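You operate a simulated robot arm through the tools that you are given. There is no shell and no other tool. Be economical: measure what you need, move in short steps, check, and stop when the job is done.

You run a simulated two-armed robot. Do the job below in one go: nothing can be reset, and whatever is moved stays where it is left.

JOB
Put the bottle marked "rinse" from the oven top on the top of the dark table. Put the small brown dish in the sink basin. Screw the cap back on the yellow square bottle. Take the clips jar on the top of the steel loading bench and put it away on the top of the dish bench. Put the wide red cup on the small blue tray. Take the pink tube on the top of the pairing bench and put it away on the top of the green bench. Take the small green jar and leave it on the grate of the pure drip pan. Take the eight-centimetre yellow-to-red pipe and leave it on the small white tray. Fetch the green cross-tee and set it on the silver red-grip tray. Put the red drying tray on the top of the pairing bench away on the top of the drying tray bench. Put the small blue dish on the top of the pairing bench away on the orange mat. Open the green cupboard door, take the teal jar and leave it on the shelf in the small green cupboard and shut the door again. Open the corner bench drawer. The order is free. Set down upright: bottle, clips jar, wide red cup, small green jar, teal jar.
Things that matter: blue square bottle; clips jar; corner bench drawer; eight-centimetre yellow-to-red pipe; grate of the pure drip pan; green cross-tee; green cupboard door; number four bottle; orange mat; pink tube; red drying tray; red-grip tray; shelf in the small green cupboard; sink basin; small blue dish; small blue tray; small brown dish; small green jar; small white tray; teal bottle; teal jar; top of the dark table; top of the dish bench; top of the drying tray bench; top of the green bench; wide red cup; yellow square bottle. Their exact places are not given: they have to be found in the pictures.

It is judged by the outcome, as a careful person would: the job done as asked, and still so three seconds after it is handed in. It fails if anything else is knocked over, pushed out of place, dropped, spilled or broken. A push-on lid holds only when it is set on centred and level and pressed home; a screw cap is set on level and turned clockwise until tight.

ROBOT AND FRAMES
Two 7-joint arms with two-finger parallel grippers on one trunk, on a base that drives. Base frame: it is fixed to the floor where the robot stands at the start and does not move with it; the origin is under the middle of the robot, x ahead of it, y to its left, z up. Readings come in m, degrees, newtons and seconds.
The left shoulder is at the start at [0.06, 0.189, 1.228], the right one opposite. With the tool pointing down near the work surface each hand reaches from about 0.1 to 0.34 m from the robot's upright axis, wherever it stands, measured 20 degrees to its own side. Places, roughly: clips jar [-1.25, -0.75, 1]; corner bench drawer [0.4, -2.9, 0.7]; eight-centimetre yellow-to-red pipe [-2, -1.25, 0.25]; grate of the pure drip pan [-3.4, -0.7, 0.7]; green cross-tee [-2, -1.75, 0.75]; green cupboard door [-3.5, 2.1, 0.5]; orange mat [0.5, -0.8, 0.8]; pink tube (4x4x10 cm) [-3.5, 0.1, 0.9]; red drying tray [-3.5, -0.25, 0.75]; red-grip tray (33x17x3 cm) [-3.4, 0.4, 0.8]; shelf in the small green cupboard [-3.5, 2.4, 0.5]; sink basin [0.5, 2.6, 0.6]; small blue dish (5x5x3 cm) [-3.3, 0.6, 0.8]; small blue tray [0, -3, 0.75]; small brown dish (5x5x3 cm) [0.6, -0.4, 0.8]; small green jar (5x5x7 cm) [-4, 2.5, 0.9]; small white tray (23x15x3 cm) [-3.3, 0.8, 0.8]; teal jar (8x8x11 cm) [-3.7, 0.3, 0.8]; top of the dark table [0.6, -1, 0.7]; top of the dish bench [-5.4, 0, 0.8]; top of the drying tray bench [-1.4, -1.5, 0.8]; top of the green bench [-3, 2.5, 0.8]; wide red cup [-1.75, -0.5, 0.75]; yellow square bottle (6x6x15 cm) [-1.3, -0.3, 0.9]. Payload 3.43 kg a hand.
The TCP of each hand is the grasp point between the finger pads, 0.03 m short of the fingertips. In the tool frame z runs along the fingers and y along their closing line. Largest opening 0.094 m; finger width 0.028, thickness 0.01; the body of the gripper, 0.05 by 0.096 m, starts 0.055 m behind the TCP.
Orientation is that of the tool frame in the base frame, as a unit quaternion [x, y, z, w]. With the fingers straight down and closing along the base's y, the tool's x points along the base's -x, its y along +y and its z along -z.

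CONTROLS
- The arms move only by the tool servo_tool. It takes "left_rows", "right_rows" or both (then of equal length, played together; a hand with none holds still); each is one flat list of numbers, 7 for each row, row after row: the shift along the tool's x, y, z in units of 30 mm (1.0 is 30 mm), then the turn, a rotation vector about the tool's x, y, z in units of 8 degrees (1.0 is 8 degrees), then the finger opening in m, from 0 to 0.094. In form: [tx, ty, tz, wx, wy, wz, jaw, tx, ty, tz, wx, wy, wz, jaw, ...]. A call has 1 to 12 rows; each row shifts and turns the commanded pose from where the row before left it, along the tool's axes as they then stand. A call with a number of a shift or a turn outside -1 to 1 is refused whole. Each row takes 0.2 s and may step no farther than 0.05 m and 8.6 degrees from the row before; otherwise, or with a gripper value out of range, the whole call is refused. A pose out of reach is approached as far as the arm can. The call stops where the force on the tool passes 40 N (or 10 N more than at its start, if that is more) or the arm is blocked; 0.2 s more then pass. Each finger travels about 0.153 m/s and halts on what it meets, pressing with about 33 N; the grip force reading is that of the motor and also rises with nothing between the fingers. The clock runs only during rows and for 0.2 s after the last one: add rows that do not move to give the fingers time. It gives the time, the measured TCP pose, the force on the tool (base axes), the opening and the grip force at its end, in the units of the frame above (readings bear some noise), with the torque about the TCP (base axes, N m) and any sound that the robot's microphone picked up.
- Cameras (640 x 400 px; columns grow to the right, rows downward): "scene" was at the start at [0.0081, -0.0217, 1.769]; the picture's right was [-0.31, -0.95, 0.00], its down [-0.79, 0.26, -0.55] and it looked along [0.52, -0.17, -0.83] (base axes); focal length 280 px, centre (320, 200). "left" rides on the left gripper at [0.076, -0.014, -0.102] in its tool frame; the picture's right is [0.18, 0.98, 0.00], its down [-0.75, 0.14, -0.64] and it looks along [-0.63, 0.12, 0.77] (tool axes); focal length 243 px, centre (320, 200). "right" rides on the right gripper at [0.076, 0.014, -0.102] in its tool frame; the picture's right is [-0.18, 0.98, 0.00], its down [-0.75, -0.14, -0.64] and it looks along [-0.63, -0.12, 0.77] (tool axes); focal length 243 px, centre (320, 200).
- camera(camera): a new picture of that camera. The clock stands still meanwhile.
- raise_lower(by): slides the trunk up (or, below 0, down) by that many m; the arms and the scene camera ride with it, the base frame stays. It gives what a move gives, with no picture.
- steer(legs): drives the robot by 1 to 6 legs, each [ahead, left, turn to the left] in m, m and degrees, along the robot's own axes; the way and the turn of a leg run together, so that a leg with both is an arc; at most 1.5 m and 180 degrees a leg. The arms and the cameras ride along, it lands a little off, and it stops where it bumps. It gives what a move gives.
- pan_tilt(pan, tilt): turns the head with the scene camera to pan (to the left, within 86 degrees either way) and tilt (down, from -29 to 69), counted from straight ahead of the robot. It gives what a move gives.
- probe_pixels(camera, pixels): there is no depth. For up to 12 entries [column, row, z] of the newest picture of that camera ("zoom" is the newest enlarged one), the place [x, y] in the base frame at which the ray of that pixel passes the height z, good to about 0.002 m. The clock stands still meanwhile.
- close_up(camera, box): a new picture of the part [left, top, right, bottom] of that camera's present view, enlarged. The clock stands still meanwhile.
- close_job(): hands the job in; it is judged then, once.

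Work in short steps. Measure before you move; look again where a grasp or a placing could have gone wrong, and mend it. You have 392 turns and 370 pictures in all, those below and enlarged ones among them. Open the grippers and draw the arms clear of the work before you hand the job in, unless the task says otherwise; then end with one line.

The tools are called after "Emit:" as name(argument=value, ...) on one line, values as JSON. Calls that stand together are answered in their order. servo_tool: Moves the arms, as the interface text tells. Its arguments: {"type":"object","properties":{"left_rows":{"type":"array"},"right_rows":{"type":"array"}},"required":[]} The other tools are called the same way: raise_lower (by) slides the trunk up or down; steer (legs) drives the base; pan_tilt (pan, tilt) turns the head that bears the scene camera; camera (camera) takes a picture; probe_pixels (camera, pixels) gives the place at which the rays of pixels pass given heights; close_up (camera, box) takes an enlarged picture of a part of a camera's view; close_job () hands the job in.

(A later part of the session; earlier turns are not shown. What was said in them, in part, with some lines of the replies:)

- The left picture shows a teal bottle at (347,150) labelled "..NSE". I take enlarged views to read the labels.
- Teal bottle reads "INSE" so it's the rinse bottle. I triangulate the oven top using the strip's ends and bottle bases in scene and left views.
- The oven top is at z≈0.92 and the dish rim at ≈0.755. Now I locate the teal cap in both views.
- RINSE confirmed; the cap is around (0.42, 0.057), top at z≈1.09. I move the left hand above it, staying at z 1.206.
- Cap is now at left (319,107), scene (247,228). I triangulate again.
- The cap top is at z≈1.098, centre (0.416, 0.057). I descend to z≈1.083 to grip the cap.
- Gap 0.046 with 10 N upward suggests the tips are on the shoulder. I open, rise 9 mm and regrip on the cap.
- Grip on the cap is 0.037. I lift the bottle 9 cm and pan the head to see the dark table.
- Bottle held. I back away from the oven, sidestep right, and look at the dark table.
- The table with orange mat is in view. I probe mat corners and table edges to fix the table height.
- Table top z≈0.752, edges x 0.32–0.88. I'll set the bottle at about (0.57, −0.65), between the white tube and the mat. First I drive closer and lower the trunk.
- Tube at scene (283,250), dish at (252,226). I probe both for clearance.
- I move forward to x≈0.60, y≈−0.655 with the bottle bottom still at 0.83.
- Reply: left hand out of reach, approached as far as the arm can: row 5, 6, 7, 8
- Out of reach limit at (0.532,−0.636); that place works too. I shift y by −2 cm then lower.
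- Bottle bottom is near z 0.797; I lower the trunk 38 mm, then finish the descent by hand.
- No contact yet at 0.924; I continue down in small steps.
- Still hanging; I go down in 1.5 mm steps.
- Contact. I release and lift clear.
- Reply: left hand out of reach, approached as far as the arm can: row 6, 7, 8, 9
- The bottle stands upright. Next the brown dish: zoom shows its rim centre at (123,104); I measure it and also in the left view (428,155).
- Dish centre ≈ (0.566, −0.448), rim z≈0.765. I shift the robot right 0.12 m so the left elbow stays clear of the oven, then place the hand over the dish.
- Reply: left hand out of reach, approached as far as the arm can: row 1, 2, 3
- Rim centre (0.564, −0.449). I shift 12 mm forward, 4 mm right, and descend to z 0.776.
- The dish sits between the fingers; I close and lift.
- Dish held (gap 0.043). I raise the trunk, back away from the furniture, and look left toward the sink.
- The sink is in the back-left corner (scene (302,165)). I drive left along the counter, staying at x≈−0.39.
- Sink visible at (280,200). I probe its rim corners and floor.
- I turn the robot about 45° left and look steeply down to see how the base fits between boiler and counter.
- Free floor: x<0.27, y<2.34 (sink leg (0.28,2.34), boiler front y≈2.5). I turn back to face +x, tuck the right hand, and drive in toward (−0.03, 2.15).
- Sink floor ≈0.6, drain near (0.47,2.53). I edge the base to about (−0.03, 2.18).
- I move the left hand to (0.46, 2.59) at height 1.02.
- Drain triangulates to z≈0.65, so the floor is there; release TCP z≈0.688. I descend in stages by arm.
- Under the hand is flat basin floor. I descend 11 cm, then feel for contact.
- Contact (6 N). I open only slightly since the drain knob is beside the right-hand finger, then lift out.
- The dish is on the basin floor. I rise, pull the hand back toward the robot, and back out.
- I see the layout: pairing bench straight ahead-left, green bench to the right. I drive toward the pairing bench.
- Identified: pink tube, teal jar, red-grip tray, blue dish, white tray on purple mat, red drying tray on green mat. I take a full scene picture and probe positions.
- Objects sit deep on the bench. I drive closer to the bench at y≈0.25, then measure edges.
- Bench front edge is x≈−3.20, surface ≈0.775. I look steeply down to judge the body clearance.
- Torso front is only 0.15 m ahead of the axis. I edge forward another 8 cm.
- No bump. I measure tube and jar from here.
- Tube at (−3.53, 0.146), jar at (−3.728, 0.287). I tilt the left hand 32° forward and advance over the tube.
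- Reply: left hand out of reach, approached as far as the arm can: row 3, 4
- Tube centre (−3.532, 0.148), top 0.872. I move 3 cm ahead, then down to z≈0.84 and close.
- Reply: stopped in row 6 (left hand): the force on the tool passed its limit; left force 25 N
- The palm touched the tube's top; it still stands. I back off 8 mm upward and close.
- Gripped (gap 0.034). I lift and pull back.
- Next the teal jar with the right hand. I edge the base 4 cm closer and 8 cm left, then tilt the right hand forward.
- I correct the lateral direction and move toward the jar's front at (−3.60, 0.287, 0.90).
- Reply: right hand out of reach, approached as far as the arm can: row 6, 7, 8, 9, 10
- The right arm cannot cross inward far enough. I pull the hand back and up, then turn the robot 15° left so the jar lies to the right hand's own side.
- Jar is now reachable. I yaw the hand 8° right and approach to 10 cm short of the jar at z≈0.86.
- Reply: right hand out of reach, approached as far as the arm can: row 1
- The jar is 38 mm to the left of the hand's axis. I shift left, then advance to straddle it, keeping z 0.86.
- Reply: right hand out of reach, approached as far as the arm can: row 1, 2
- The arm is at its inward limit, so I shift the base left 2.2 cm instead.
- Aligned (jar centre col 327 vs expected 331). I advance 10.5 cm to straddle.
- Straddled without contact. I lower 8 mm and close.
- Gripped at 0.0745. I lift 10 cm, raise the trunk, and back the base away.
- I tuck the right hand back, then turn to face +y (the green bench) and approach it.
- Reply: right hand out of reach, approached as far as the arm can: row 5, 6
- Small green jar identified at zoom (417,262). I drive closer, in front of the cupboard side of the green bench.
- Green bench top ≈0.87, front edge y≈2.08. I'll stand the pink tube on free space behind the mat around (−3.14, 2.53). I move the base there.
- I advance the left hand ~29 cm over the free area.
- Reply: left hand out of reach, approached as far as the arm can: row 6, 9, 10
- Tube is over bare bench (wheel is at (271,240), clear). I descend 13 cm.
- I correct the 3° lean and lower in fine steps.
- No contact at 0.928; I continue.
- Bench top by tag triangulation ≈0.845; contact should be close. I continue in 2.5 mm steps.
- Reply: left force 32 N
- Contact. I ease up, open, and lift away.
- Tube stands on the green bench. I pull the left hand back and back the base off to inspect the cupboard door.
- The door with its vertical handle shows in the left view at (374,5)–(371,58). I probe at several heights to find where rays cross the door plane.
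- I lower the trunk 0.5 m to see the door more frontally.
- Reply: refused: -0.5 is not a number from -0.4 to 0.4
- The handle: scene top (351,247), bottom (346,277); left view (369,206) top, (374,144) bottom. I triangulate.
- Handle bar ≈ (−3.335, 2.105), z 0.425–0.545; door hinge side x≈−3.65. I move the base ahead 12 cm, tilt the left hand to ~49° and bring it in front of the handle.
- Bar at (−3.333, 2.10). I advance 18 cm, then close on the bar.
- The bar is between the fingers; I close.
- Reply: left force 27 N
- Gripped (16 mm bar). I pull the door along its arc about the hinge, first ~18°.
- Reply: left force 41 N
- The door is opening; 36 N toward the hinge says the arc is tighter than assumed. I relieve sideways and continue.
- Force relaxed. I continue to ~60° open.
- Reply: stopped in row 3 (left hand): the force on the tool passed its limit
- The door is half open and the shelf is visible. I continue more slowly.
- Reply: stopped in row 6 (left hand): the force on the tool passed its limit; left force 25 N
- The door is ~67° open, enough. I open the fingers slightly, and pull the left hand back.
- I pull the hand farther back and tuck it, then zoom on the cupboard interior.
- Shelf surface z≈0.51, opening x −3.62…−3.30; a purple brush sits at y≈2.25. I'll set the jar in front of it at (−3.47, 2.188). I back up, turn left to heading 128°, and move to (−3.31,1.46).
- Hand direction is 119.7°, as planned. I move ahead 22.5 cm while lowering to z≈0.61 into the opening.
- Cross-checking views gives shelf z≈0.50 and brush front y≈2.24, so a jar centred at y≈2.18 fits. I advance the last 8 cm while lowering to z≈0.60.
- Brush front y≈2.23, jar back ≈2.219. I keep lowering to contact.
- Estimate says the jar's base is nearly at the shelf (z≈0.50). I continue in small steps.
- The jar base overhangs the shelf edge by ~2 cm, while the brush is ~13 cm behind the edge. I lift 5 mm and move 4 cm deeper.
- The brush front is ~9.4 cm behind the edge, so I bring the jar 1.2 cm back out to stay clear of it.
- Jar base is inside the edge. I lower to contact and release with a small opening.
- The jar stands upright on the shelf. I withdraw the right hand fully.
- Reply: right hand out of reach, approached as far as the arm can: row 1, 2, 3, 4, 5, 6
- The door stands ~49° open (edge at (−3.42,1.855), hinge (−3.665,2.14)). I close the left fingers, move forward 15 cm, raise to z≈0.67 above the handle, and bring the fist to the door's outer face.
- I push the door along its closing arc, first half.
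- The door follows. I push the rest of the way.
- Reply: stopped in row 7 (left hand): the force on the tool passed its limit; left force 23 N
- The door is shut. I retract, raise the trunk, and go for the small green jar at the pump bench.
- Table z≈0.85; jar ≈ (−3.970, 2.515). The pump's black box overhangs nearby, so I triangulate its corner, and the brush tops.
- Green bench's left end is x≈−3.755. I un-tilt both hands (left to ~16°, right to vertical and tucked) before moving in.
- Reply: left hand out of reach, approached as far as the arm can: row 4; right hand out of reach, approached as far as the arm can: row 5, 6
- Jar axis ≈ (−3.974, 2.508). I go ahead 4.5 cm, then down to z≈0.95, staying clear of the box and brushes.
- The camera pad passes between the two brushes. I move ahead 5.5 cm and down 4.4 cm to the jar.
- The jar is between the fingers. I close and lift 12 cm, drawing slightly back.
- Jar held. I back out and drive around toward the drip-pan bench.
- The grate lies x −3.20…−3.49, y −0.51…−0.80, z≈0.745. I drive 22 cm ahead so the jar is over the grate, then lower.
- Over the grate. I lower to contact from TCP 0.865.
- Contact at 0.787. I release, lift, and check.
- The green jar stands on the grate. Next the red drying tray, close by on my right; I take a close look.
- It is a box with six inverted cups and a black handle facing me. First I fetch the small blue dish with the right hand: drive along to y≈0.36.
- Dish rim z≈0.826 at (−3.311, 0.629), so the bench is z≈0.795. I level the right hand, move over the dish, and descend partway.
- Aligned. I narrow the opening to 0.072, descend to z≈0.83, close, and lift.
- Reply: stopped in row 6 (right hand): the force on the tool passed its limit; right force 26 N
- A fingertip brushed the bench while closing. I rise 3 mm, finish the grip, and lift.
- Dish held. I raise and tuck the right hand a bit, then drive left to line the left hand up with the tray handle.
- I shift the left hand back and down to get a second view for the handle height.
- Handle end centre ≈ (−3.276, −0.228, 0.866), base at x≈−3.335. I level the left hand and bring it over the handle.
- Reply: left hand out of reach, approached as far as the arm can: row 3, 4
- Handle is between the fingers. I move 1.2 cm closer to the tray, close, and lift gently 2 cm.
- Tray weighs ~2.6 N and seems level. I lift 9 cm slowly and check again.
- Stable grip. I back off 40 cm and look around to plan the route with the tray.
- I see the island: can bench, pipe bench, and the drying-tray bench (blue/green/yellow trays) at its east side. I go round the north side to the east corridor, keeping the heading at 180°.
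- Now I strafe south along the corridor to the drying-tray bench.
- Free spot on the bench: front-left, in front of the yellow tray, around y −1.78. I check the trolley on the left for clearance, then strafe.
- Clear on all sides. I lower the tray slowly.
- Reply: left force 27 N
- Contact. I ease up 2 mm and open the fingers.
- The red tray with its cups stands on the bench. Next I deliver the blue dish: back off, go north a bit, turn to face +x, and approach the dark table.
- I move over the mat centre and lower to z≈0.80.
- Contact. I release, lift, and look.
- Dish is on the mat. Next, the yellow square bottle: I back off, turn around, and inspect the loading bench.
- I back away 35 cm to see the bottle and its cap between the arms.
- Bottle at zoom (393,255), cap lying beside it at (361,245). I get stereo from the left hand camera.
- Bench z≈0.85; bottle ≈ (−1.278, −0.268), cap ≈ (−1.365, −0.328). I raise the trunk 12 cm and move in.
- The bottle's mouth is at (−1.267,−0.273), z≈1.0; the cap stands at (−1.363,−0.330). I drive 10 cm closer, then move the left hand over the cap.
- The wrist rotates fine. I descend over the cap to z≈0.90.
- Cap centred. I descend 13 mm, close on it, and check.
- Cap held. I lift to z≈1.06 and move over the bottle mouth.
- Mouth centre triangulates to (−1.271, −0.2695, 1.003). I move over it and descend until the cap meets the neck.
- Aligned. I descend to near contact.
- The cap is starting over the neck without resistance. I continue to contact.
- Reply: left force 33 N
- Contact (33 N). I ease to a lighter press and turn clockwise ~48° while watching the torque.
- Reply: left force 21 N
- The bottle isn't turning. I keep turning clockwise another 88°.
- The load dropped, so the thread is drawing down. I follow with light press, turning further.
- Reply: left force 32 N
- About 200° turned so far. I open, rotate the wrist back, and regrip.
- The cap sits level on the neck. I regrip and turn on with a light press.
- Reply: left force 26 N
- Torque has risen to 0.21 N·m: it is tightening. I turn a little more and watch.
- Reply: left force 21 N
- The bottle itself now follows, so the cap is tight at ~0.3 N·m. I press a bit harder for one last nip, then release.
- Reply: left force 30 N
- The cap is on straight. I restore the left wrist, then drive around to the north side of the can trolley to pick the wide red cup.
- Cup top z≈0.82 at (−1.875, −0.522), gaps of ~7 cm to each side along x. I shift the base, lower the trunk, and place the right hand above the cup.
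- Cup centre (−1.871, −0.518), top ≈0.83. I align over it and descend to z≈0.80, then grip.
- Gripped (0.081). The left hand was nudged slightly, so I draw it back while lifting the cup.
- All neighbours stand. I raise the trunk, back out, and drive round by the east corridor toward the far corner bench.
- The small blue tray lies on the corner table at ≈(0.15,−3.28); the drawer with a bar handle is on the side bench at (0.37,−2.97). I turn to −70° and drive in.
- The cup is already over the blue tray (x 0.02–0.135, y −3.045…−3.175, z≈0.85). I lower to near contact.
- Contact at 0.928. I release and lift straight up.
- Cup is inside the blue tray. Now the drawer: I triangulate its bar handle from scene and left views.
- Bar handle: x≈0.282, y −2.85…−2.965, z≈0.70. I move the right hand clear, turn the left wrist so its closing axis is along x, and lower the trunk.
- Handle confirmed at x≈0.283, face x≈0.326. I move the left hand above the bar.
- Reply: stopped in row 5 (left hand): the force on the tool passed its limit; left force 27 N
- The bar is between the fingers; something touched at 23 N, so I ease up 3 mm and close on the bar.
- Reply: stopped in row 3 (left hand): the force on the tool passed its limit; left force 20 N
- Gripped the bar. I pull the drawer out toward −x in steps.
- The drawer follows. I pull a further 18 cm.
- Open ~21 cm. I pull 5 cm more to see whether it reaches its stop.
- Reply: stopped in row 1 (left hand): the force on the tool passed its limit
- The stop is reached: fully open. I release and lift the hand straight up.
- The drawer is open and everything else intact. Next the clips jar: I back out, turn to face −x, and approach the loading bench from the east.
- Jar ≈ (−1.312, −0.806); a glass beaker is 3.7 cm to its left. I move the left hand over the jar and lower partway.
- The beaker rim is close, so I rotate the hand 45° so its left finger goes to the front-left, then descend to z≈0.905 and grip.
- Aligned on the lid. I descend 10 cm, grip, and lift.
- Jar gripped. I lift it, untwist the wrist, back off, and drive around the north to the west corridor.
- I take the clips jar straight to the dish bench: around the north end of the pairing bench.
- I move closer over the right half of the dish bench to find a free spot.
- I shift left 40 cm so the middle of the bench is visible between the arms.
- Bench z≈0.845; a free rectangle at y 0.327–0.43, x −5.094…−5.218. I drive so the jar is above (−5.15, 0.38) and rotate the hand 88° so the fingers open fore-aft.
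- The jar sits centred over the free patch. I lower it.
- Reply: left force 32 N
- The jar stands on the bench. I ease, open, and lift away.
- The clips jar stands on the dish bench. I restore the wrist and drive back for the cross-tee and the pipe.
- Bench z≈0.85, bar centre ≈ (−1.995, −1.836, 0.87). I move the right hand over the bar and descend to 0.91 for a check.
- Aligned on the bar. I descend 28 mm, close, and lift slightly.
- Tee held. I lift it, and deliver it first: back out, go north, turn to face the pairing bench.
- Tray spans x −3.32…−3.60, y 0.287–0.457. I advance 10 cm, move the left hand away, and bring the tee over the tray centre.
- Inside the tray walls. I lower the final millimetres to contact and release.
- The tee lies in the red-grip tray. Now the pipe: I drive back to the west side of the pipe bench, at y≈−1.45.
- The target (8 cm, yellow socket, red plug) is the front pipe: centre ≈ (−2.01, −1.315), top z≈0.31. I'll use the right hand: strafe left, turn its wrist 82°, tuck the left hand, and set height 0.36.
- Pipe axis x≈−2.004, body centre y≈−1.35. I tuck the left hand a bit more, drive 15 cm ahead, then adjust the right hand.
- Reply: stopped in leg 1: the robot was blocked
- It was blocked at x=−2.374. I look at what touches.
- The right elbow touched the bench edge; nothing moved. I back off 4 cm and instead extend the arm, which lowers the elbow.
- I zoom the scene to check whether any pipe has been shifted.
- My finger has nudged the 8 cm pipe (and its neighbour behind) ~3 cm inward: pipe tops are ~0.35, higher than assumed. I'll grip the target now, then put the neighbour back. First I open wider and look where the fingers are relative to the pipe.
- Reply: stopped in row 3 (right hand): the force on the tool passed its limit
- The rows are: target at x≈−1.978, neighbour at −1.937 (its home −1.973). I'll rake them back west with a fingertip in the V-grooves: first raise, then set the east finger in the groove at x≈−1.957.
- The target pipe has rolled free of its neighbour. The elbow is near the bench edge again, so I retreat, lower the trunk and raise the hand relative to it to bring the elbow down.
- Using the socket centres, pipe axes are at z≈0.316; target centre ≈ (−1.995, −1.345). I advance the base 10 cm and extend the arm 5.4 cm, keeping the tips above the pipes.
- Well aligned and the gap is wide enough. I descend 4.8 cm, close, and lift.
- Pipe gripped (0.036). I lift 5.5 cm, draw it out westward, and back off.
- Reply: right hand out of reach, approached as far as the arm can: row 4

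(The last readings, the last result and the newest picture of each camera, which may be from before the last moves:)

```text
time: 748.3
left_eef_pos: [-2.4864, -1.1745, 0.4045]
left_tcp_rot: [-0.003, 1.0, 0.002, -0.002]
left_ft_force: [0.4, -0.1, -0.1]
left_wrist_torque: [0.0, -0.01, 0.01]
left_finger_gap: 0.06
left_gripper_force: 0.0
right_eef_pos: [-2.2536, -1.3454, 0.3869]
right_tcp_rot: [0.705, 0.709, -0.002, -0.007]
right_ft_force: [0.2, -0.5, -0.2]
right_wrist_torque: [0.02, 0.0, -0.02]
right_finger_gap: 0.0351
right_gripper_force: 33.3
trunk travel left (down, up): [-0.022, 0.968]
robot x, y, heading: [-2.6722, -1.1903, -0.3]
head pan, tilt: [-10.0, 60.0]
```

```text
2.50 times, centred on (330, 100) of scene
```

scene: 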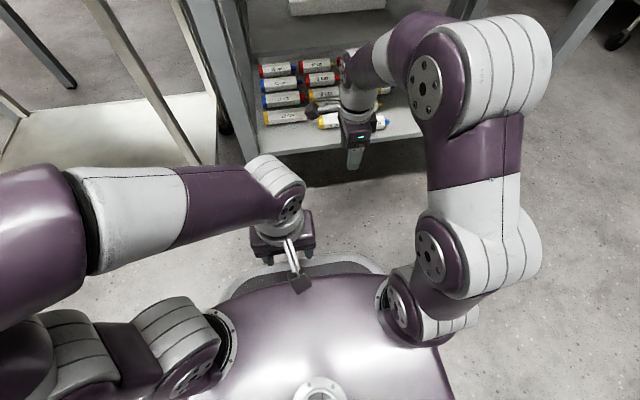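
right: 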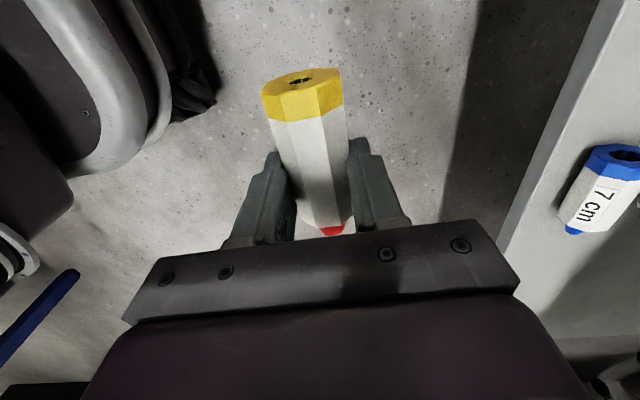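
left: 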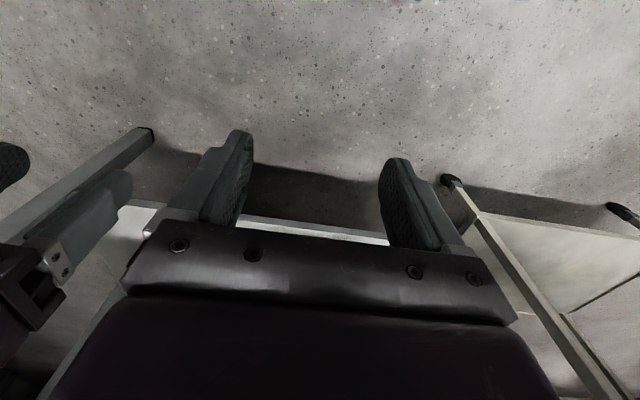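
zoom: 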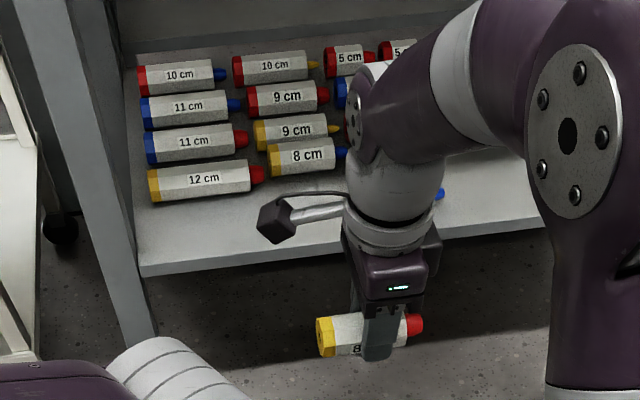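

The right pipe (yellow socket, red plug) is in hand. The neighbouring 8 cm pipe sits ~2 cm out of its row, so I put it back with the left hand: strafe right, rotate the left wrist, and position it.

Emit:
steer(legs=[[0, -0.28, 0.3]])

Emit:
servo_tool(left_rows=[-0.5, 0, 0, 0, 0, -1, 0.09, -0.5, 0, 0, 0, 0, -1, 0.09, 0, 0, 0, 0, 0, -1, 0.09, 0, 0, 0, 0, 0, -1, 0.09, 0, 0, 0, 0, 0, -1, 0.09, 0, 0, 0, 0, 0, -1, 0.09, 0, 0, 0, 0, 0, -1, 0.09, 0, 0, 0, 0, 0, -1, 0.09, 0, 0, 0, 0, 0, -1, 0.09, 0, 0, 0, 0, 0, -1, 0.09, 0, 0, 0, 0, 0, -1, 0.09, 0, 0, 0, 0, 0, -0.25, 0.09])

Emit:
servo_tool(left_rows=[-0.7, -0.5, 0, 0, 0, 0, 0.09, -0.7, -0.5, 0, 0, 0, 0, 0.09, -0.7, -0.5, 0, 0, 0, 0, 0.09, -0.7, -0.5, 0, 0, 0, 0, 0.09, -0.5, -0.5, 0, 0, 0, 0, 0.09, 0, 0, 0, 0, 0, 0, 0.09])

Emit:
camera(camera="left")

```text
time: 750.3
left_eef_pos: [-2.4859, -1.4552, 0.4058]
left_tcp_rot: [-0.005, 1.0, 0.002, -0.003]
left_ft_force: [0.6, -0.1, -0.1]
left_wrist_torque: [-0.02, 0.01, -0.02]
left_finger_gap: 0.0602
left_gripper_force: 0.2
right_eef_pos: [-2.2529, -1.6249, 0.3876]
right_tcp_rot: [0.703, 0.711, -0.002, -0.007]
right_ft_force: [0.0, -0.5, -0.5]
right_wrist_torque: [0.0, 0.02, -0.01]
right_finger_gap: 0.0351
right_gripper_force: 33.5
trunk travel left (down, up): [-0.022, 0.968]
robot x, y, heading: [-2.67, -1.4701, 0.2]
head pan, tilt: [-10.0, 60.0]
```

```text
time: 752.9
left_eef_pos: [-2.4559, -1.4526, 0.405]
left_tcp_rot: [0.712, -0.703, -0.003, 0.0]
left_ft_force: [0.0, 0.2, -0.6]
left_wrist_torque: [0.01, 0.0, 0.02]
left_finger_gap: 0.0898
left_gripper_force: 0.0
right_eef_pos: [-2.2512, -1.6248, 0.3868]
right_tcp_rot: [0.703, 0.712, -0.002, -0.006]
right_ft_force: [0.4, 0.3, -0.4]
right_wrist_torque: [0.0, 0.01, 0.03]
right_finger_gap: 0.035
right_gripper_force: 33.0
trunk travel left (down, up): [-0.022, 0.968]
robot x, y, heading: [-2.6708, -1.4735, 0.5]
head pan, tilt: [-10.0, 60.0]
```

```text
time: 754.3
left_eef_pos: [-2.3797, -1.3525, 0.4046]
left_tcp_rot: [0.71, -0.704, -0.004, 0.0]
left_ft_force: [0.7, 1.3, 0.7]
left_wrist_torque: [0.01, 0.01, 0.0]
left_finger_gap: 0.09
left_gripper_force: 0.0
right_eef_pos: [-2.2524, -1.6246, 0.3876]
right_tcp_rot: [0.703, 0.711, -0.002, -0.007]
right_ft_force: [0.6, -0.2, -1.1]
right_wrist_torque: [-0.04, 0.04, 0.01]
right_finger_gap: 0.0352
right_gripper_force: 32.8
trunk travel left (down, up): [-0.022, 0.968]
robot x, y, heading: [-2.6677, -1.4735, 0.6]
head pan, tilt: [-10.0, 60.0]
```

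```text
47 pictures are left
```

left: 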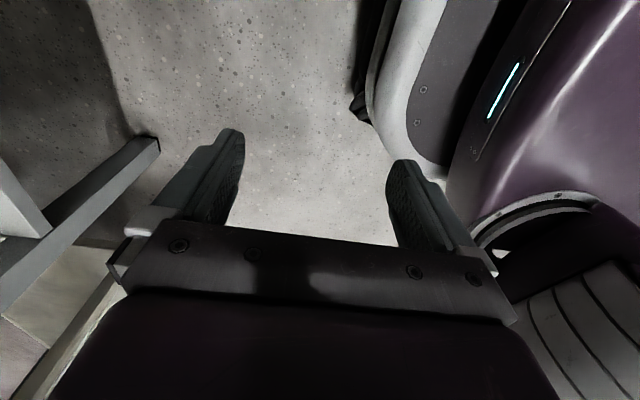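

Emit:
steer(legs=[[0.22, 0, 0]])

Emit:
servo_tool(left_rows=[0, -0.8, 0, 0, 0, 0, 0.09, 0, -0.8, 0, 0, 0, 0, 0.09, 0, -0.8, 0, 0, 0, 0, 0.09, 0, -0.8, 0, 0, 0, 0, 0.09, 0, -0.8, 0, 0, 0, 0, 0.09, 0, 0, 0, 0, 0, 0, 0.09])

Emit:
camera(camera="left")

```text
time: 756.0
left_eef_pos: [-2.1606, -1.3512, 0.4052]
left_tcp_rot: [0.711, -0.703, -0.004, 0.001]
left_ft_force: [0.8, -0.4, 0.1]
left_wrist_torque: [-0.02, 0.0, 0.02]
left_finger_gap: 0.0901
left_gripper_force: 0.0
right_eef_pos: [-2.0308, -1.622, 0.3882]
right_tcp_rot: [0.703, 0.712, -0.002, -0.007]
right_ft_force: [-0.1, -1.3, -0.7]
right_wrist_torque: [-0.02, -0.03, -0.01]
right_finger_gap: 0.0352
right_gripper_force: 32.9
trunk travel left (down, up): [-0.022, 0.968]
robot x, y, heading: [-2.4461, -1.4719, 0.3]
head pan, tilt: [-10.0, 60.0]
```

```text
time: 757.4
left_eef_pos: [-2.0398, -1.3489, 0.4054]
left_tcp_rot: [0.71, -0.704, -0.004, 0.001]
left_ft_force: [-0.4, -0.5, 0.6]
left_wrist_torque: [0.03, 0.01, -0.02]
left_finger_gap: 0.09
left_gripper_force: 0.1
right_eef_pos: [-2.0305, -1.6223, 0.3871]
right_tcp_rot: [0.702, 0.712, -0.003, -0.007]
right_ft_force: [-0.1, 0.5, -0.5]
right_wrist_torque: [-0.02, 0.01, -0.02]
right_finger_gap: 0.035
right_gripper_force: 32.9
trunk travel left (down, up): [-0.022, 0.968]
robot x, y, heading: [-2.4483, -1.47, 0.4]
head pan, tilt: [-10.0, 60.0]
```

```text
46 pictures are left
```

left: 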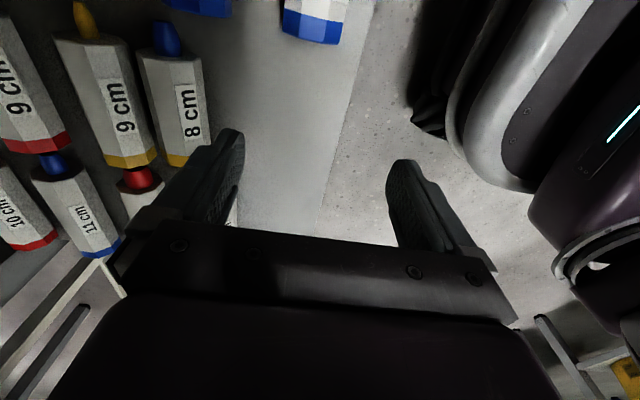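

Emit:
probe_pixels(camera="left", pixels=[[175, 100, 0.334], [108, 100, 0.334], [205, 100, 0.32], [142, 110, 0.33], [165, 110, 0.33], [200, 8, 0.318], [315, 25, 0.318], [163, 26, 0.318]])

```text
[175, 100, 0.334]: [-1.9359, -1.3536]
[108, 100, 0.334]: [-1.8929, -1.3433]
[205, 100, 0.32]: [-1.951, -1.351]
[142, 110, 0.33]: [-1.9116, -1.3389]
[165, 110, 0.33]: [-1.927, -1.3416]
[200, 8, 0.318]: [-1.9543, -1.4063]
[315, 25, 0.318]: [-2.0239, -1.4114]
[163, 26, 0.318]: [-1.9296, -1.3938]
```

The neighbour is at x≈−1.934 (home ≈−1.957). I set the east fingertip in the groove behind it and rake it 2.3 cm west.

Emit:
servo_tool(left_rows=[0, -0.85, 0, 0, 0, 0, 0.09, 0, -0.85, 0, 0, 0, 0, 0.09, 0, -0.84, 0, 0, 0, 0, 0.09, 0, 0, 0, 0, 0, 0, 0.09, 0, 0, 0.7, 0, 0, 0, 0.09, 0, 0, 0.7, 0, 0, 0, 0.09, 0, 0, 0, 0, 0, 0, 0.09])

Emit:
camera(camera="left")

```text
time: 758.7
left_eef_pos: [-1.9707, -1.347, 0.3655]
left_tcp_rot: [0.711, -0.703, 0.009, -0.009]
left_ft_force: [-0.4, 1.4, 19.3]
left_wrist_torque: [0.12, -0.92, 0.05]
left_finger_gap: 0.0904
left_gripper_force: 0.5
left hand out of reach, approached as far as the arm can: row 2, 3
right_eef_pos: [-2.0308, -1.6224, 0.3877]
right_tcp_rot: [0.703, 0.712, -0.002, -0.006]
right_ft_force: [-0.3, -0.3, -0.5]
right_wrist_torque: [-0.02, -0.02, 0.01]
right_finger_gap: 0.0354
right_gripper_force: 33.0
trunk travel left (down, up): [-0.022, 0.968]
robot x, y, heading: [-2.4461, -1.4699, 0.5]
head pan, tilt: [-10.0, 60.0]
stopped in row 6 (left hand): the force on the tool passed its limit (the readings are from after the stop); the commanded pose is now the measured one
```

```text
45 pictures are left
```

left: 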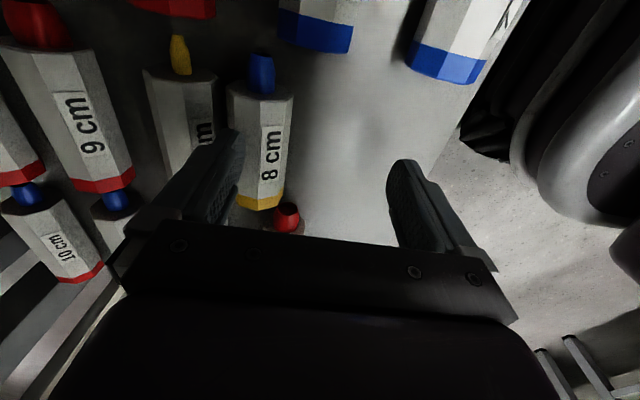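

Emit:
servo_tool(left_rows=[0, 0, -0.25, 0, 0, 0, 0.09, 0, 0, 0, 0, 0, 0, 0.09])

Emit:
close_up(camera="left", box=[130, 30, 330, 240])

```text
time: 759.3
left_eef_pos: [-1.97, -1.3475, 0.3691]
left_tcp_rot: [0.711, -0.703, 0.006, -0.005]
left_ft_force: [0.3, 0.2, 0.3]
left_wrist_torque: [0.0, 0.01, 0.0]
left_finger_gap: 0.0903
left_gripper_force: 0.1
right_eef_pos: [-2.0286, -1.6223, 0.3862]
right_tcp_rot: [0.703, 0.711, -0.002, -0.007]
right_ft_force: [-1.0, 0.8, -0.9]
right_wrist_torque: [0.04, -0.01, 0.02]
right_finger_gap: 0.035
right_gripper_force: 32.4
trunk travel left (down, up): [-0.022, 0.968]
robot x, y, heading: [-2.4512, -1.4687, 0.8]
head pan, tilt: [-10.0, 60.0]
```

```text
1.90 times, centred on (230, 135) of left
```

zoom: 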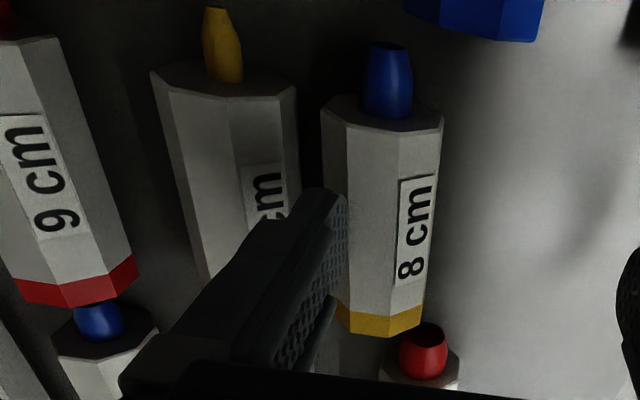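

Emit:
steer(legs=[[0.02, 0, 0]])

Emit:
close_up(camera="left", box=[130, 30, 330, 240])

```text
time: 760.1
left_eef_pos: [-1.9499, -1.348, 0.3694]
left_tcp_rot: [0.711, -0.703, 0.006, -0.006]
left_ft_force: [-1.5, -0.3, -0.3]
left_wrist_torque: [0.01, -0.02, -0.03]
left_finger_gap: 0.09
left_gripper_force: 0.2
right_eef_pos: [-2.0095, -1.6225, 0.3862]
right_tcp_rot: [0.703, 0.711, -0.002, -0.007]
right_ft_force: [0.1, 0.3, -1.3]
right_wrist_torque: [0.0, 0.0, -0.04]
right_finger_gap: 0.0353
right_gripper_force: 33.2
trunk travel left (down, up): [-0.022, 0.968]
robot x, y, heading: [-2.4258, -1.4674, 0.2]
head pan, tilt: [-10.0, 60.0]
```

```text
1.90 times, centred on (230, 135) of left
```

zoom: 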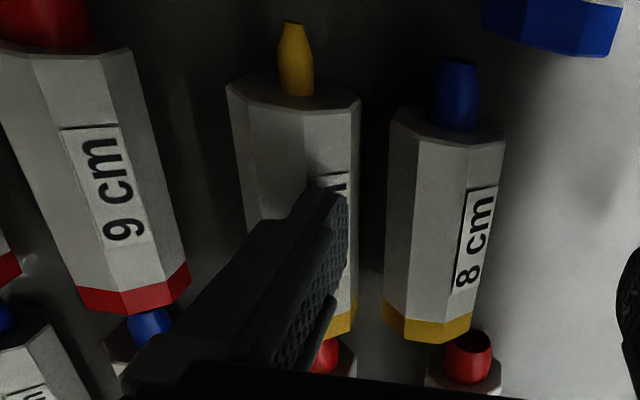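

Emit:
servo_tool(left_rows=[0, 0.37, 0, 0, 0, 0, 0.09, 0, 0, 0, 0, 0, 0, 0.09, 0, 0, 0.15, 0, 0, 0, 0.09, 0, 0, 0.15, 0, 0, 0, 0.09, 0, 0, 0.1, 0, 0, 0, 0.09, 0, 0, 0, 0, 0, 0, 0.09])

```text
time: 761.5
left_eef_pos: [-1.9605, -1.3471, 0.3576]
left_tcp_rot: [0.712, -0.702, 0.007, -0.007]
left_ft_force: [-0.4, 0.3, -0.1]
left_wrist_torque: [-0.02, 0.01, 0.02]
left_finger_gap: 0.0901
left_gripper_force: 0.0
right_eef_pos: [-2.0104, -1.6226, 0.3863]
right_tcp_rot: [0.703, 0.711, -0.002, -0.006]
right_ft_force: [-0.1, 0.4, -0.7]
right_wrist_torque: [0.01, 0.01, 0.03]
right_finger_gap: 0.0349
right_gripper_force: 33.2
trunk travel left (down, up): [-0.022, 0.968]
robot x, y, heading: [-2.4286, -1.4711, 0.4]
head pan, tilt: [-10.0, 60.0]
```

The fingertip is in the groove with no contact. I go 3 mm deeper and rake 2.6 cm west.

Emit:
servo_tool(left_rows=[0, 0, 0.1, 0, 0, 0, 0.09, 0, 0.2, 0, 0, 0, 0, 0.09, 0, 0.2, 0, 0, 0, 0, 0.09, 0, 0.2, 0, 0, 0, 0, 0.09, 0, 0.2, 0, 0, 0, 0, 0.09, 0, 0, 0, 0, 0, 0, 0.09])

Emit:
camera(camera="left")

```text
time: 762.9
left_eef_pos: [-1.9856, -1.348, 0.3531]
left_tcp_rot: [0.711, -0.703, 0.005, -0.006]
left_ft_force: [0.5, -0.3, -0.3]
left_wrist_torque: [-0.01, -0.03, 0.02]
left_finger_gap: 0.09
left_gripper_force: 0.1
right_eef_pos: [-2.0098, -1.6219, 0.3857]
right_tcp_rot: [0.702, 0.712, -0.002, -0.007]
right_ft_force: [0.1, -0.2, -0.6]
right_wrist_torque: [-0.01, 0.01, 0.03]
right_finger_gap: 0.0351
right_gripper_force: 33.1
trunk travel left (down, up): [-0.022, 0.968]
robot x, y, heading: [-2.4277, -1.4714, 0.4]
head pan, tilt: [-10.0, 60.0]
```

```text
42 pictures are left
```

left: 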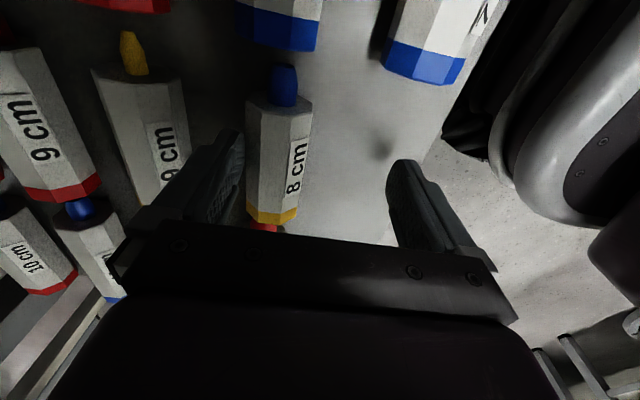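

The neighbour is back in line with its row (7 cm socket and 12 cm plug). I lift the left hand, back out, and restore the wrist.

Emit:
servo_tool(left_rows=[0, 0, -0.5, 0, 0, 0, 0.08, 0, 0, -0.8, 0, 0, 0, 0.08, 0, 0, -0.4, 0, 0, 0, 0.08, 0, 0.6, 0, 0, 0, 0, 0.06, 0, 0.6, 0, 0, 0, 0, 0.06, 0, 0.6, 0, 0, 0, 0, 0.06])

Emit:
steer(legs=[[-0.22, 0, 0]])

Emit:
servo_tool(left_rows=[0, 0, 0, 0, 0, 1, 0.06, 0, 0, 0, 0, 0, 1, 0.06, 0, 0, 0, 0, 0, 1, 0.06, 0, 0, 0, 0, 0, 1, 0.06, 0, 0, 0, 0, 0, 1, 0.06, 0, 0, 0, 0, 0, 1, 0.06, 0, 0, 0, 0, 0, 1, 0.06, 0, 0, 0, 0, 0, 1, 0.06, 0, 0, 0, 0, 0, 1, 0.06, 0, 0, 0, 0, 0, 1, 0.06, 0, 0, 0, 0, 0, 1, 0.06, 0, 0, 0, 0, 0, 0.2, 0.06])

Emit:
raise_lower(by=0.4)

Emit:
raise_lower(by=0.38)

Emit:
camera(camera="scene")

```text
time: 764.3
left_eef_pos: [-2.0399, -1.3483, 0.4036]
left_tcp_rot: [0.711, -0.703, 0.006, -0.006]
left_ft_force: [0.3, -0.8, 0.3]
left_wrist_torque: [0.01, -0.02, -0.01]
left_finger_gap: 0.0602
left_gripper_force: 0.1
right_eef_pos: [-2.0099, -1.6231, 0.3861]
right_tcp_rot: [0.703, 0.711, -0.002, -0.007]
right_ft_force: [0.3, -0.6, -1.2]
right_wrist_torque: [0.03, -0.05, 0.02]
right_finger_gap: 0.035
right_gripper_force: 33.1
trunk travel left (down, up): [-0.022, 0.968]
robot x, y, heading: [-2.4285, -1.4708, 0.1]
head pan, tilt: [-10.0, 60.0]
```

```text
time: 766.0
left_eef_pos: [-2.258, -1.3489, 0.4039]
left_tcp_rot: [0.713, -0.701, 0.006, -0.006]
left_ft_force: [0.5, 1.0, 0.2]
left_wrist_torque: [0.02, 0.02, 0.0]
left_finger_gap: 0.06
left_gripper_force: 0.0
right_eef_pos: [-2.2286, -1.6233, 0.387]
right_tcp_rot: [0.701, 0.713, -0.002, -0.007]
right_ft_force: [-0.5, -0.1, -1.6]
right_wrist_torque: [0.01, -0.03, 0.0]
right_finger_gap: 0.0349
right_gripper_force: 33.1
trunk travel left (down, up): [-0.022, 0.968]
robot x, y, heading: [-2.6428, -1.4714, 0.8]
head pan, tilt: [-10.0, 60.0]
```

```text
time: 768.6
left_eef_pos: [-2.2582, -1.3498, 0.4037]
left_tcp_rot: [-0.01, 1.0, 0.0, 0.008]
left_ft_force: [0.2, -0.1, 1.1]
left_wrist_torque: [0.02, -0.03, 0.0]
left_finger_gap: 0.06
left_gripper_force: 0.1
right_eef_pos: [-2.228, -1.624, 0.3869]
right_tcp_rot: [0.702, 0.713, -0.002, -0.006]
right_ft_force: [-0.3, -0.1, -1.4]
right_wrist_torque: [0.03, -0.02, -0.03]
right_finger_gap: 0.0352
right_gripper_force: 33.1
trunk travel left (down, up): [-0.022, 0.968]
robot x, y, heading: [-2.6468, -1.4737, 0.7]
head pan, tilt: [-10.0, 60.0]
```

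```text
time: 772.4
left_eef_pos: [-2.2581, -1.3495, 0.8039]
left_tcp_rot: [-0.012, 1.0, 0.0, 0.008]
left_ft_force: [0.1, 0.3, 0.9]
left_wrist_torque: [0.0, -0.02, 0.02]
left_finger_gap: 0.0601
left_gripper_force: 0.1
right_eef_pos: [-2.2283, -1.6242, 0.7866]
right_tcp_rot: [0.702, 0.713, -0.002, -0.007]
right_ft_force: [0.1, -0.2, -1.0]
right_wrist_torque: [0.01, -0.03, 0.03]
right_finger_gap: 0.0351
right_gripper_force: 32.8
trunk travel left (down, up): [-0.422, 0.568]
robot x, y, heading: [-2.6467, -1.47, 0.9]
head pan, tilt: [-10.0, 60.0]
```

```text
time: 776.1
left_eef_pos: [-2.2577, -1.3497, 1.1841]
left_tcp_rot: [-0.012, 1.0, 0.0, 0.008]
left_ft_force: [0.7, -0.2, 0.4]
left_wrist_torque: [-0.02, -0.01, 0.05]
left_finger_gap: 0.0601
left_gripper_force: 0.1
right_eef_pos: [-2.2277, -1.6239, 1.1662]
right_tcp_rot: [0.701, 0.713, -0.001, -0.007]
right_ft_force: [0.3, -0.5, -0.1]
right_wrist_torque: [0.02, -0.02, 0.03]
right_finger_gap: 0.035
right_gripper_force: 33.0
trunk travel left (down, up): [-0.802, 0.188]
robot x, y, heading: [-2.6488, -1.4716, 0.9]
head pan, tilt: [-10.0, 60.0]
```

```text
41 pictures are left
```

scene: 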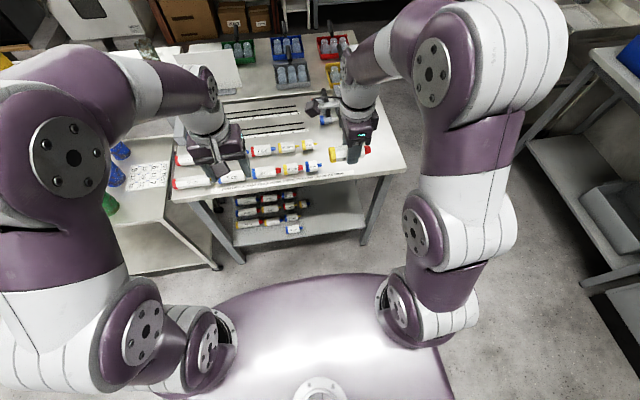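

All in place. I drive north and turn to face the pairing bench for the white tray.

Emit:
steer(legs=[[0, 1.4, 0], [0, 0.65, 0], [0, 0, 179.3], [0.15, 0, 0]])

Emit:
pan_tilt(pan=-10, tilt=52)

Emit:
camera(camera="scene")

Emit:
camera(camera="right")

```text
time: 794.5
left_eef_pos: [-3.1623, 0.5008, 1.1843]
left_tcp_rot: [1.0, -0.023, -0.009, 0.0]
left_ft_force: [-0.3, 0.0, 0.0]
left_wrist_torque: [0.01, 0.01, 0.01]
left_finger_gap: 0.0599
left_gripper_force: 0.1
right_eef_pos: [-3.1723, 0.7758, 1.1668]
right_tcp_rot: [-0.688, 0.726, -0.006, 0.002]
right_ft_force: [0.4, -0.7, -1.0]
right_wrist_torque: [0.01, 0.03, 0.03]
right_finger_gap: 0.0351
right_gripper_force: 33.5
trunk travel left (down, up): [-0.802, 0.188]
robot x, y, heading: [-2.7685, 0.5947, 176.8]
head pan, tilt: [-10.0, 60.0]
```

```text
time: 795.2
left_eef_pos: [-3.164, 0.5004, 1.184]
left_tcp_rot: [1.0, -0.024, -0.008, 0.0]
left_ft_force: [-0.1, 0.1, 0.5]
left_wrist_torque: [0.0, 0.0, 0.03]
left_finger_gap: 0.06
left_gripper_force: 0.0
right_eef_pos: [-3.1747, 0.776, 1.1665]
right_tcp_rot: [-0.687, 0.726, -0.007, 0.002]
right_ft_force: [-0.1, 0.0, -0.5]
right_wrist_torque: [-0.03, 0.0, 0.0]
right_finger_gap: 0.035
right_gripper_force: 33.5
trunk travel left (down, up): [-0.802, 0.188]
robot x, y, heading: [-2.7681, 0.5916, 176.7]
head pan, tilt: [-10.0, 52.0]
```

```text
40 pictures are left
```

scene: 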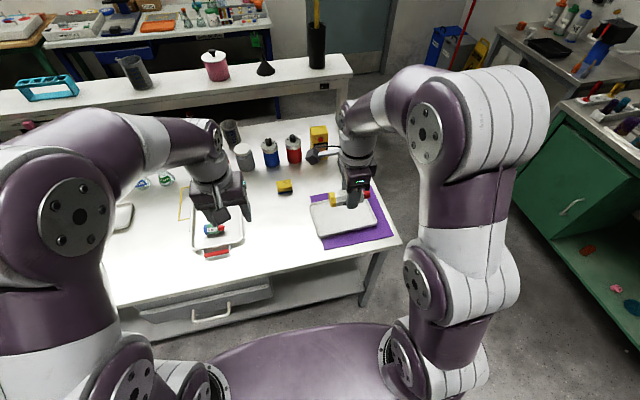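

```text
39 pictures are left
```

right: 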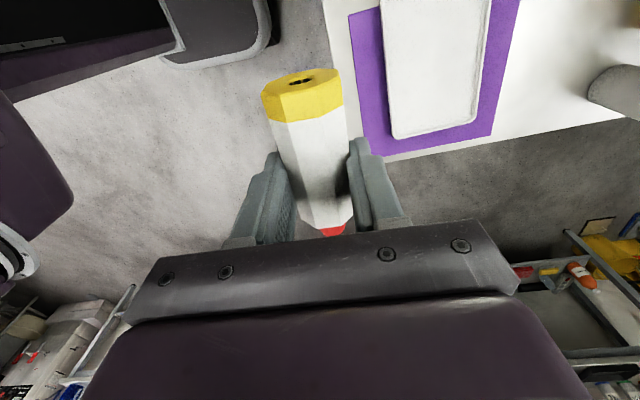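

Emit:
probe_pixels(camera="scene", pixels=[[310, 205, 0.815], [322, 238, 0.815], [378, 224, 0.815], [344, 216, 0.805]])

Emit:
probe_pixels(camera="right", pixels=[[391, 136, 0.815], [478, 120, 0.815], [385, 20, 0.815]])

```text
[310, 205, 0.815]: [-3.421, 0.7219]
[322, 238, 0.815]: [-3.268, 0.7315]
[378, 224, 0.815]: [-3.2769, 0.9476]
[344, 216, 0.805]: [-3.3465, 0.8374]
```

```text
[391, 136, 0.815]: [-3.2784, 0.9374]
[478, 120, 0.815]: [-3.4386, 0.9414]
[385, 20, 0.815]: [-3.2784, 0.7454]
```

Tray centre ≈ (−3.352, 0.836). I advance 10 cm, lower the trunk 22 cm, and bring the pipe over the tray.

Emit:
steer(legs=[[0.1, 0, 2.5]])

Emit:
raise_lower(by=-0.2)

Emit:
servo_tool(right_rows=[-0.5, 0.65, 0, 0, 0, 0, 0.01, -0.5, 0.65, 0, 0, 0, 0, 0.01, -0.5, 0.65, 0, 0, 0, 0, 0.01, -0.5, 0.65, 0, 0, 0, 0, 0.01, 0, 0, 0, 0, 0, 0, 0.01])

Emit:
camera(camera="right")

```text
time: 796.4
left_eef_pos: [-3.2558, 0.4849, 1.1837]
left_tcp_rot: [1.0, 0.0, -0.008, 0.0]
left_ft_force: [-0.2, -0.3, 0.3]
left_wrist_torque: [0.03, -0.01, 0.01]
left_finger_gap: 0.0602
left_gripper_force: 0.1
right_eef_pos: [-3.2796, 0.7605, 1.1671]
right_tcp_rot: [-0.704, 0.71, -0.008, 0.001]
right_ft_force: [0.1, 0.2, -1.4]
right_wrist_torque: [-0.04, 0.0, 0.02]
right_finger_gap: 0.0352
right_gripper_force: 32.9
trunk travel left (down, up): [-0.802, 0.188]
robot x, y, heading: [-2.8688, 0.6002, 179.4]
head pan, tilt: [-10.0, 52.0]
```

```text
time: 798.5
left_eef_pos: [-3.2564, 0.4866, 0.9834]
left_tcp_rot: [1.0, 0.0, -0.008, 0.0]
left_ft_force: [0.1, 0.2, -1.1]
left_wrist_torque: [0.04, 0.02, -0.02]
left_finger_gap: 0.0603
left_gripper_force: 0.2
right_eef_pos: [-3.2795, 0.761, 0.9664]
right_tcp_rot: [-0.705, 0.709, -0.006, 0.002]
right_ft_force: [0.6, 0.0, -1.2]
right_wrist_torque: [0.0, 0.01, 0.01]
right_finger_gap: 0.0349
right_gripper_force: 33.2
trunk travel left (down, up): [-0.602, 0.388]
robot x, y, heading: [-2.8694, 0.5995, 179.6]
head pan, tilt: [-10.0, 52.0]
```

```text
time: 799.8
left_eef_pos: [-3.256, 0.4854, 0.9838]
left_tcp_rot: [1.0, 0.0, -0.008, 0.0]
left_ft_force: [-0.1, -0.4, 0.1]
left_wrist_torque: [-0.02, -0.02, 0.0]
left_finger_gap: 0.06
left_gripper_force: 0.1
right_eef_pos: [-3.3483, 0.8193, 0.954]
right_tcp_rot: [-0.705, 0.709, -0.006, 0.002]
right_ft_force: [0.2, 0.9, 0.2]
right_wrist_torque: [0.03, 0.03, -0.03]
right_finger_gap: 0.0353
right_gripper_force: 33.1
right hand out of reach, approached as far as the arm can: row 4
trunk travel left (down, up): [-0.602, 0.388]
robot x, y, heading: [-2.868, 0.6007, 179.1]
head pan, tilt: [-10.0, 52.0]
```

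```text
38 pictures are left
```

right: 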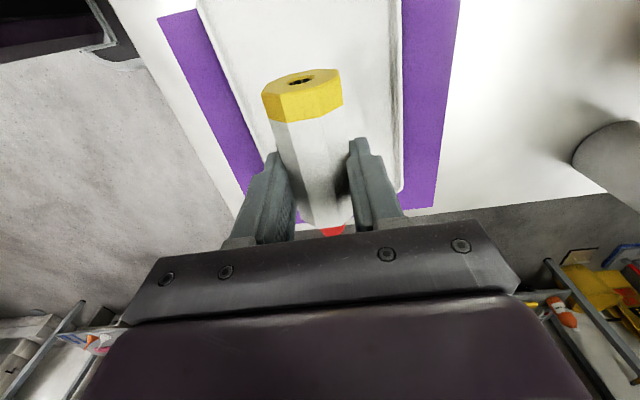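

The pipe is over the tray. I lower it to contact.

Emit:
servo_tool(right_rows=[0, 0, 0.9, 0, 0, 0, 0.01, 0, 0, 0.9, 0, 0, 0, 0.01, 0, 0, 0.9, 0, 0, 0, 0.01, 0, 0, 0.4, 0, 0, 0, 0.01, 0, 0, 0.1, 0, 0, 0, 0.01, 0, 0, 0.1, 0, 0, 0, 0.01, 0, 0, 0.1, 0, 0, 0, 0.01])

```text
time: 801.4
left_eef_pos: [-3.2565, 0.4857, 0.9843]
left_tcp_rot: [1.0, 0.0, -0.008, 0.0]
left_ft_force: [-0.4, -0.2, 1.2]
left_wrist_torque: [0.0, 0.0, -0.02]
left_finger_gap: 0.0599
left_gripper_force: 0.1
right_eef_pos: [-3.3484, 0.8205, 0.8539]
right_tcp_rot: [-0.704, 0.71, -0.006, 0.001]
right_ft_force: [0.1, -0.1, -0.9]
right_wrist_torque: [0.01, 0.0, -0.01]
right_finger_gap: 0.0352
right_gripper_force: 32.9
trunk travel left (down, up): [-0.602, 0.388]
robot x, y, heading: [-2.8694, 0.5997, 179.3]
head pan, tilt: [-10.0, 52.0]
```

Emit:
servo_tool(right_rows=[0, 0, 0.08, 0, 0, 0, 0.01, 0, 0, 0.08, 0, 0, 0, 0.01, 0, 0, 0.08, 0, 0, 0, 0.01, 0, 0, 0.08, 0, 0, 0, 0.01, 0, 0, 0.08, 0, 0, 0, 0.01])

Emit:
camera(camera="right")

```text
time: 802.5
left_eef_pos: [-3.2549, 0.4849, 0.9849]
left_tcp_rot: [1.0, 0.0, -0.009, 0.001]
left_ft_force: [0.5, 1.0, 0.9]
left_wrist_torque: [-0.02, -0.03, 0.02]
left_finger_gap: 0.06
left_gripper_force: 0.1
right_eef_pos: [-3.3489, 0.8194, 0.8468]
right_tcp_rot: [-0.705, 0.709, -0.003, -0.001]
right_ft_force: [3.2, -0.7, 16.0]
right_wrist_torque: [0.2, -0.15, -0.02]
right_finger_gap: 0.0353
right_gripper_force: 32.8
trunk travel left (down, up): [-0.602, 0.388]
robot x, y, heading: [-2.8659, 0.5978, 179.2]
head pan, tilt: [-10.0, 52.0]
stopped in row 5 (right hand): the force on the tool passed its limit (the readings are from after the stop); the commanded pose is now the measured one
```

```text
37 pictures are left
```

right: 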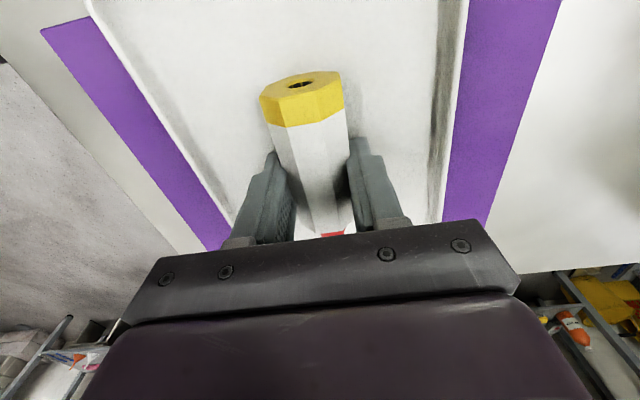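

Contact inside the tray. I ease up, release, and lift.

Emit:
servo_tool(right_rows=[0, 0, -0.05, 0, 0, 0, 0.035, 0, 0, 0, 0, 0, 0, 0.06, 0, 0, 0, 0, 0, 0, 0.06, 0, 0, -0.5, 0, 0, 0, 0.06, 0, 0, -0.9, 0, 0, 0, 0.06, 0, 0, -0.9, 0, 0, 0, 0.06, 0, 0, -0.9, 0, 0, 0, 0.06, 0, 0, -0.9, 0, 0, 0, 0.06])

Emit:
camera(camera="right")

```text
time: 804.2
left_eef_pos: [-3.2569, 0.4861, 0.9831]
left_tcp_rot: [1.0, 0.0, -0.008, 0.0]
left_ft_force: [0.3, 0.0, -0.6]
left_wrist_torque: [0.0, -0.03, 0.01]
left_finger_gap: 0.0603
left_gripper_force: 0.0
right_eef_pos: [-3.3458, 0.82, 0.9603]
right_tcp_rot: [-0.705, 0.709, -0.005, 0.001]
right_ft_force: [0.7, -0.4, -0.1]
right_wrist_torque: [0.0, 0.01, -0.02]
right_finger_gap: 0.06
right_gripper_force: 0.1
right hand out of reach, approached as far as the arm can: row 8
trunk travel left (down, up): [-0.602, 0.388]
robot x, y, heading: [-2.8627, 0.5988, 179.2]
head pan, tilt: [-10.0, 52.0]
```

```text
36 pictures are left
```

right: 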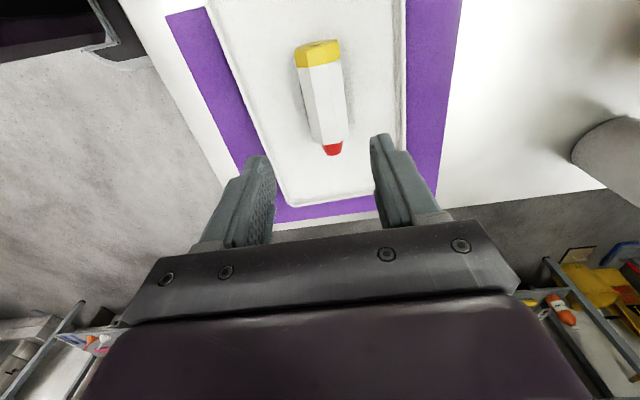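

The pipe rests in the white tray. I raise the trunk, back away with grippers open, and do a final check of the cupboard door and bench.

Emit:
raise_lower(by=0.2)

Emit:
steer(legs=[[-0.45, 0, 0]])

Emit:
pan_tilt(pan=-45, tilt=25)

Emit:
camera(camera="scene")

Emit:
pan_tilt(pan=25, tilt=35)

Emit:
camera(camera="scene")

```text
time: 806.4
left_eef_pos: [-3.2566, 0.4861, 1.1839]
left_tcp_rot: [1.0, -0.001, -0.008, 0.0]
left_ft_force: [-0.2, -0.6, 0.0]
left_wrist_torque: [-0.05, -0.01, 0.01]
left_finger_gap: 0.0598
left_gripper_force: 0.1
right_eef_pos: [-3.3449, 0.8187, 1.1606]
right_tcp_rot: [-0.705, 0.71, -0.004, 0.0]
right_ft_force: [-0.2, -0.8, 0.2]
right_wrist_torque: [0.01, 0.03, 0.0]
right_finger_gap: 0.0599
right_gripper_force: 0.0
trunk travel left (down, up): [-0.802, 0.188]
robot x, y, heading: [-2.864, 0.6021, 179.3]
head pan, tilt: [-10.0, 52.0]
```

```text
time: 809.1
left_eef_pos: [-2.816, 0.481, 1.1835]
left_tcp_rot: [1.0, -0.001, -0.008, 0.0]
left_ft_force: [-0.3, -0.6, 0.4]
left_wrist_torque: [-0.01, 0.02, 0.02]
left_finger_gap: 0.0601
left_gripper_force: 0.1
right_eef_pos: [-2.9038, 0.8146, 1.1599]
right_tcp_rot: [-0.704, 0.71, -0.005, 0.0]
right_ft_force: [0.3, 0.6, -0.8]
right_wrist_torque: [0.0, -0.02, -0.01]
right_finger_gap: 0.0602
right_gripper_force: 0.1
trunk travel left (down, up): [-0.802, 0.188]
robot x, y, heading: [-2.4213, 0.5944, 179.1]
head pan, tilt: [-10.0, 52.0]
```

```text
time: 810.1
left_eef_pos: [-2.8152, 0.4817, 1.1829]
left_tcp_rot: [1.0, -0.001, -0.008, 0.001]
left_ft_force: [0.8, 0.6, -0.1]
left_wrist_torque: [-0.04, 0.01, -0.01]
left_finger_gap: 0.0601
left_gripper_force: 0.0
right_eef_pos: [-2.9031, 0.8137, 1.1602]
right_tcp_rot: [-0.704, 0.71, -0.005, -0.001]
right_ft_force: [-0.6, 0.6, -0.4]
right_wrist_torque: [0.03, -0.05, -0.05]
right_finger_gap: 0.0598
right_gripper_force: 0.0
trunk travel left (down, up): [-0.802, 0.188]
robot x, y, heading: [-2.4236, 0.5927, 179.2]
head pan, tilt: [-45.0, 25.0]
```

```text
35 pictures are left
```

scene: 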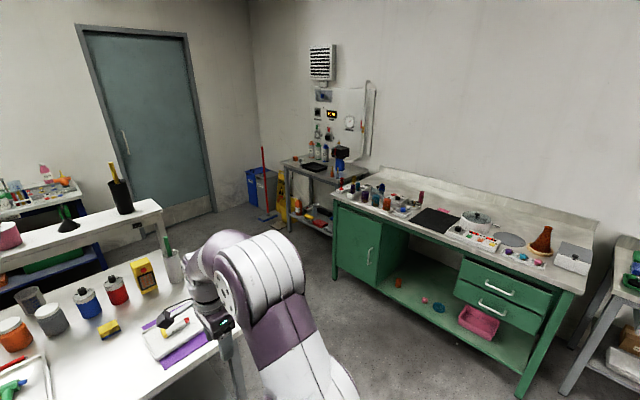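

```text
time: 811.5
left_eef_pos: [-2.8137, 0.4817, 1.1839]
left_tcp_rot: [1.0, -0.001, -0.008, 0.0]
left_ft_force: [0.1, -0.1, -0.4]
left_wrist_torque: [0.03, 0.02, 0.02]
left_finger_gap: 0.0602
left_gripper_force: 0.1
right_eef_pos: [-2.9033, 0.8133, 1.1601]
right_tcp_rot: [-0.704, 0.71, -0.004, -0.001]
right_ft_force: [-0.2, -0.5, -0.4]
right_wrist_torque: [-0.05, 0.0, 0.02]
right_finger_gap: 0.0601
right_gripper_force: 0.0
trunk travel left (down, up): [-0.802, 0.188]
robot x, y, heading: [-2.4223, 0.5958, 179.3]
head pan, tilt: [25.0, 35.0]
```

```text
34 pictures are left
```

scene: 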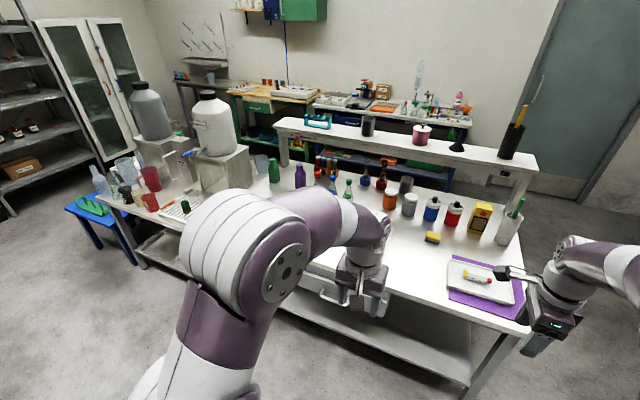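

The cupboard door is shut and the pieces are in place, with the grippers open and the arms clear, so I hand in the job.

Emit:
close_job()

```text
The job is handed in.
```

I finished all thirteen tasks and handed the job in, and two points may count against it. The yellow bottle's cap was tightened until the bottle turned with it, at about 0.35 N·m. While I was fetching the eight-centimetre pipe, my arm nudged a neighbouring pipe on that shelf about 2–3 cm; I pushed it back into line by eye.
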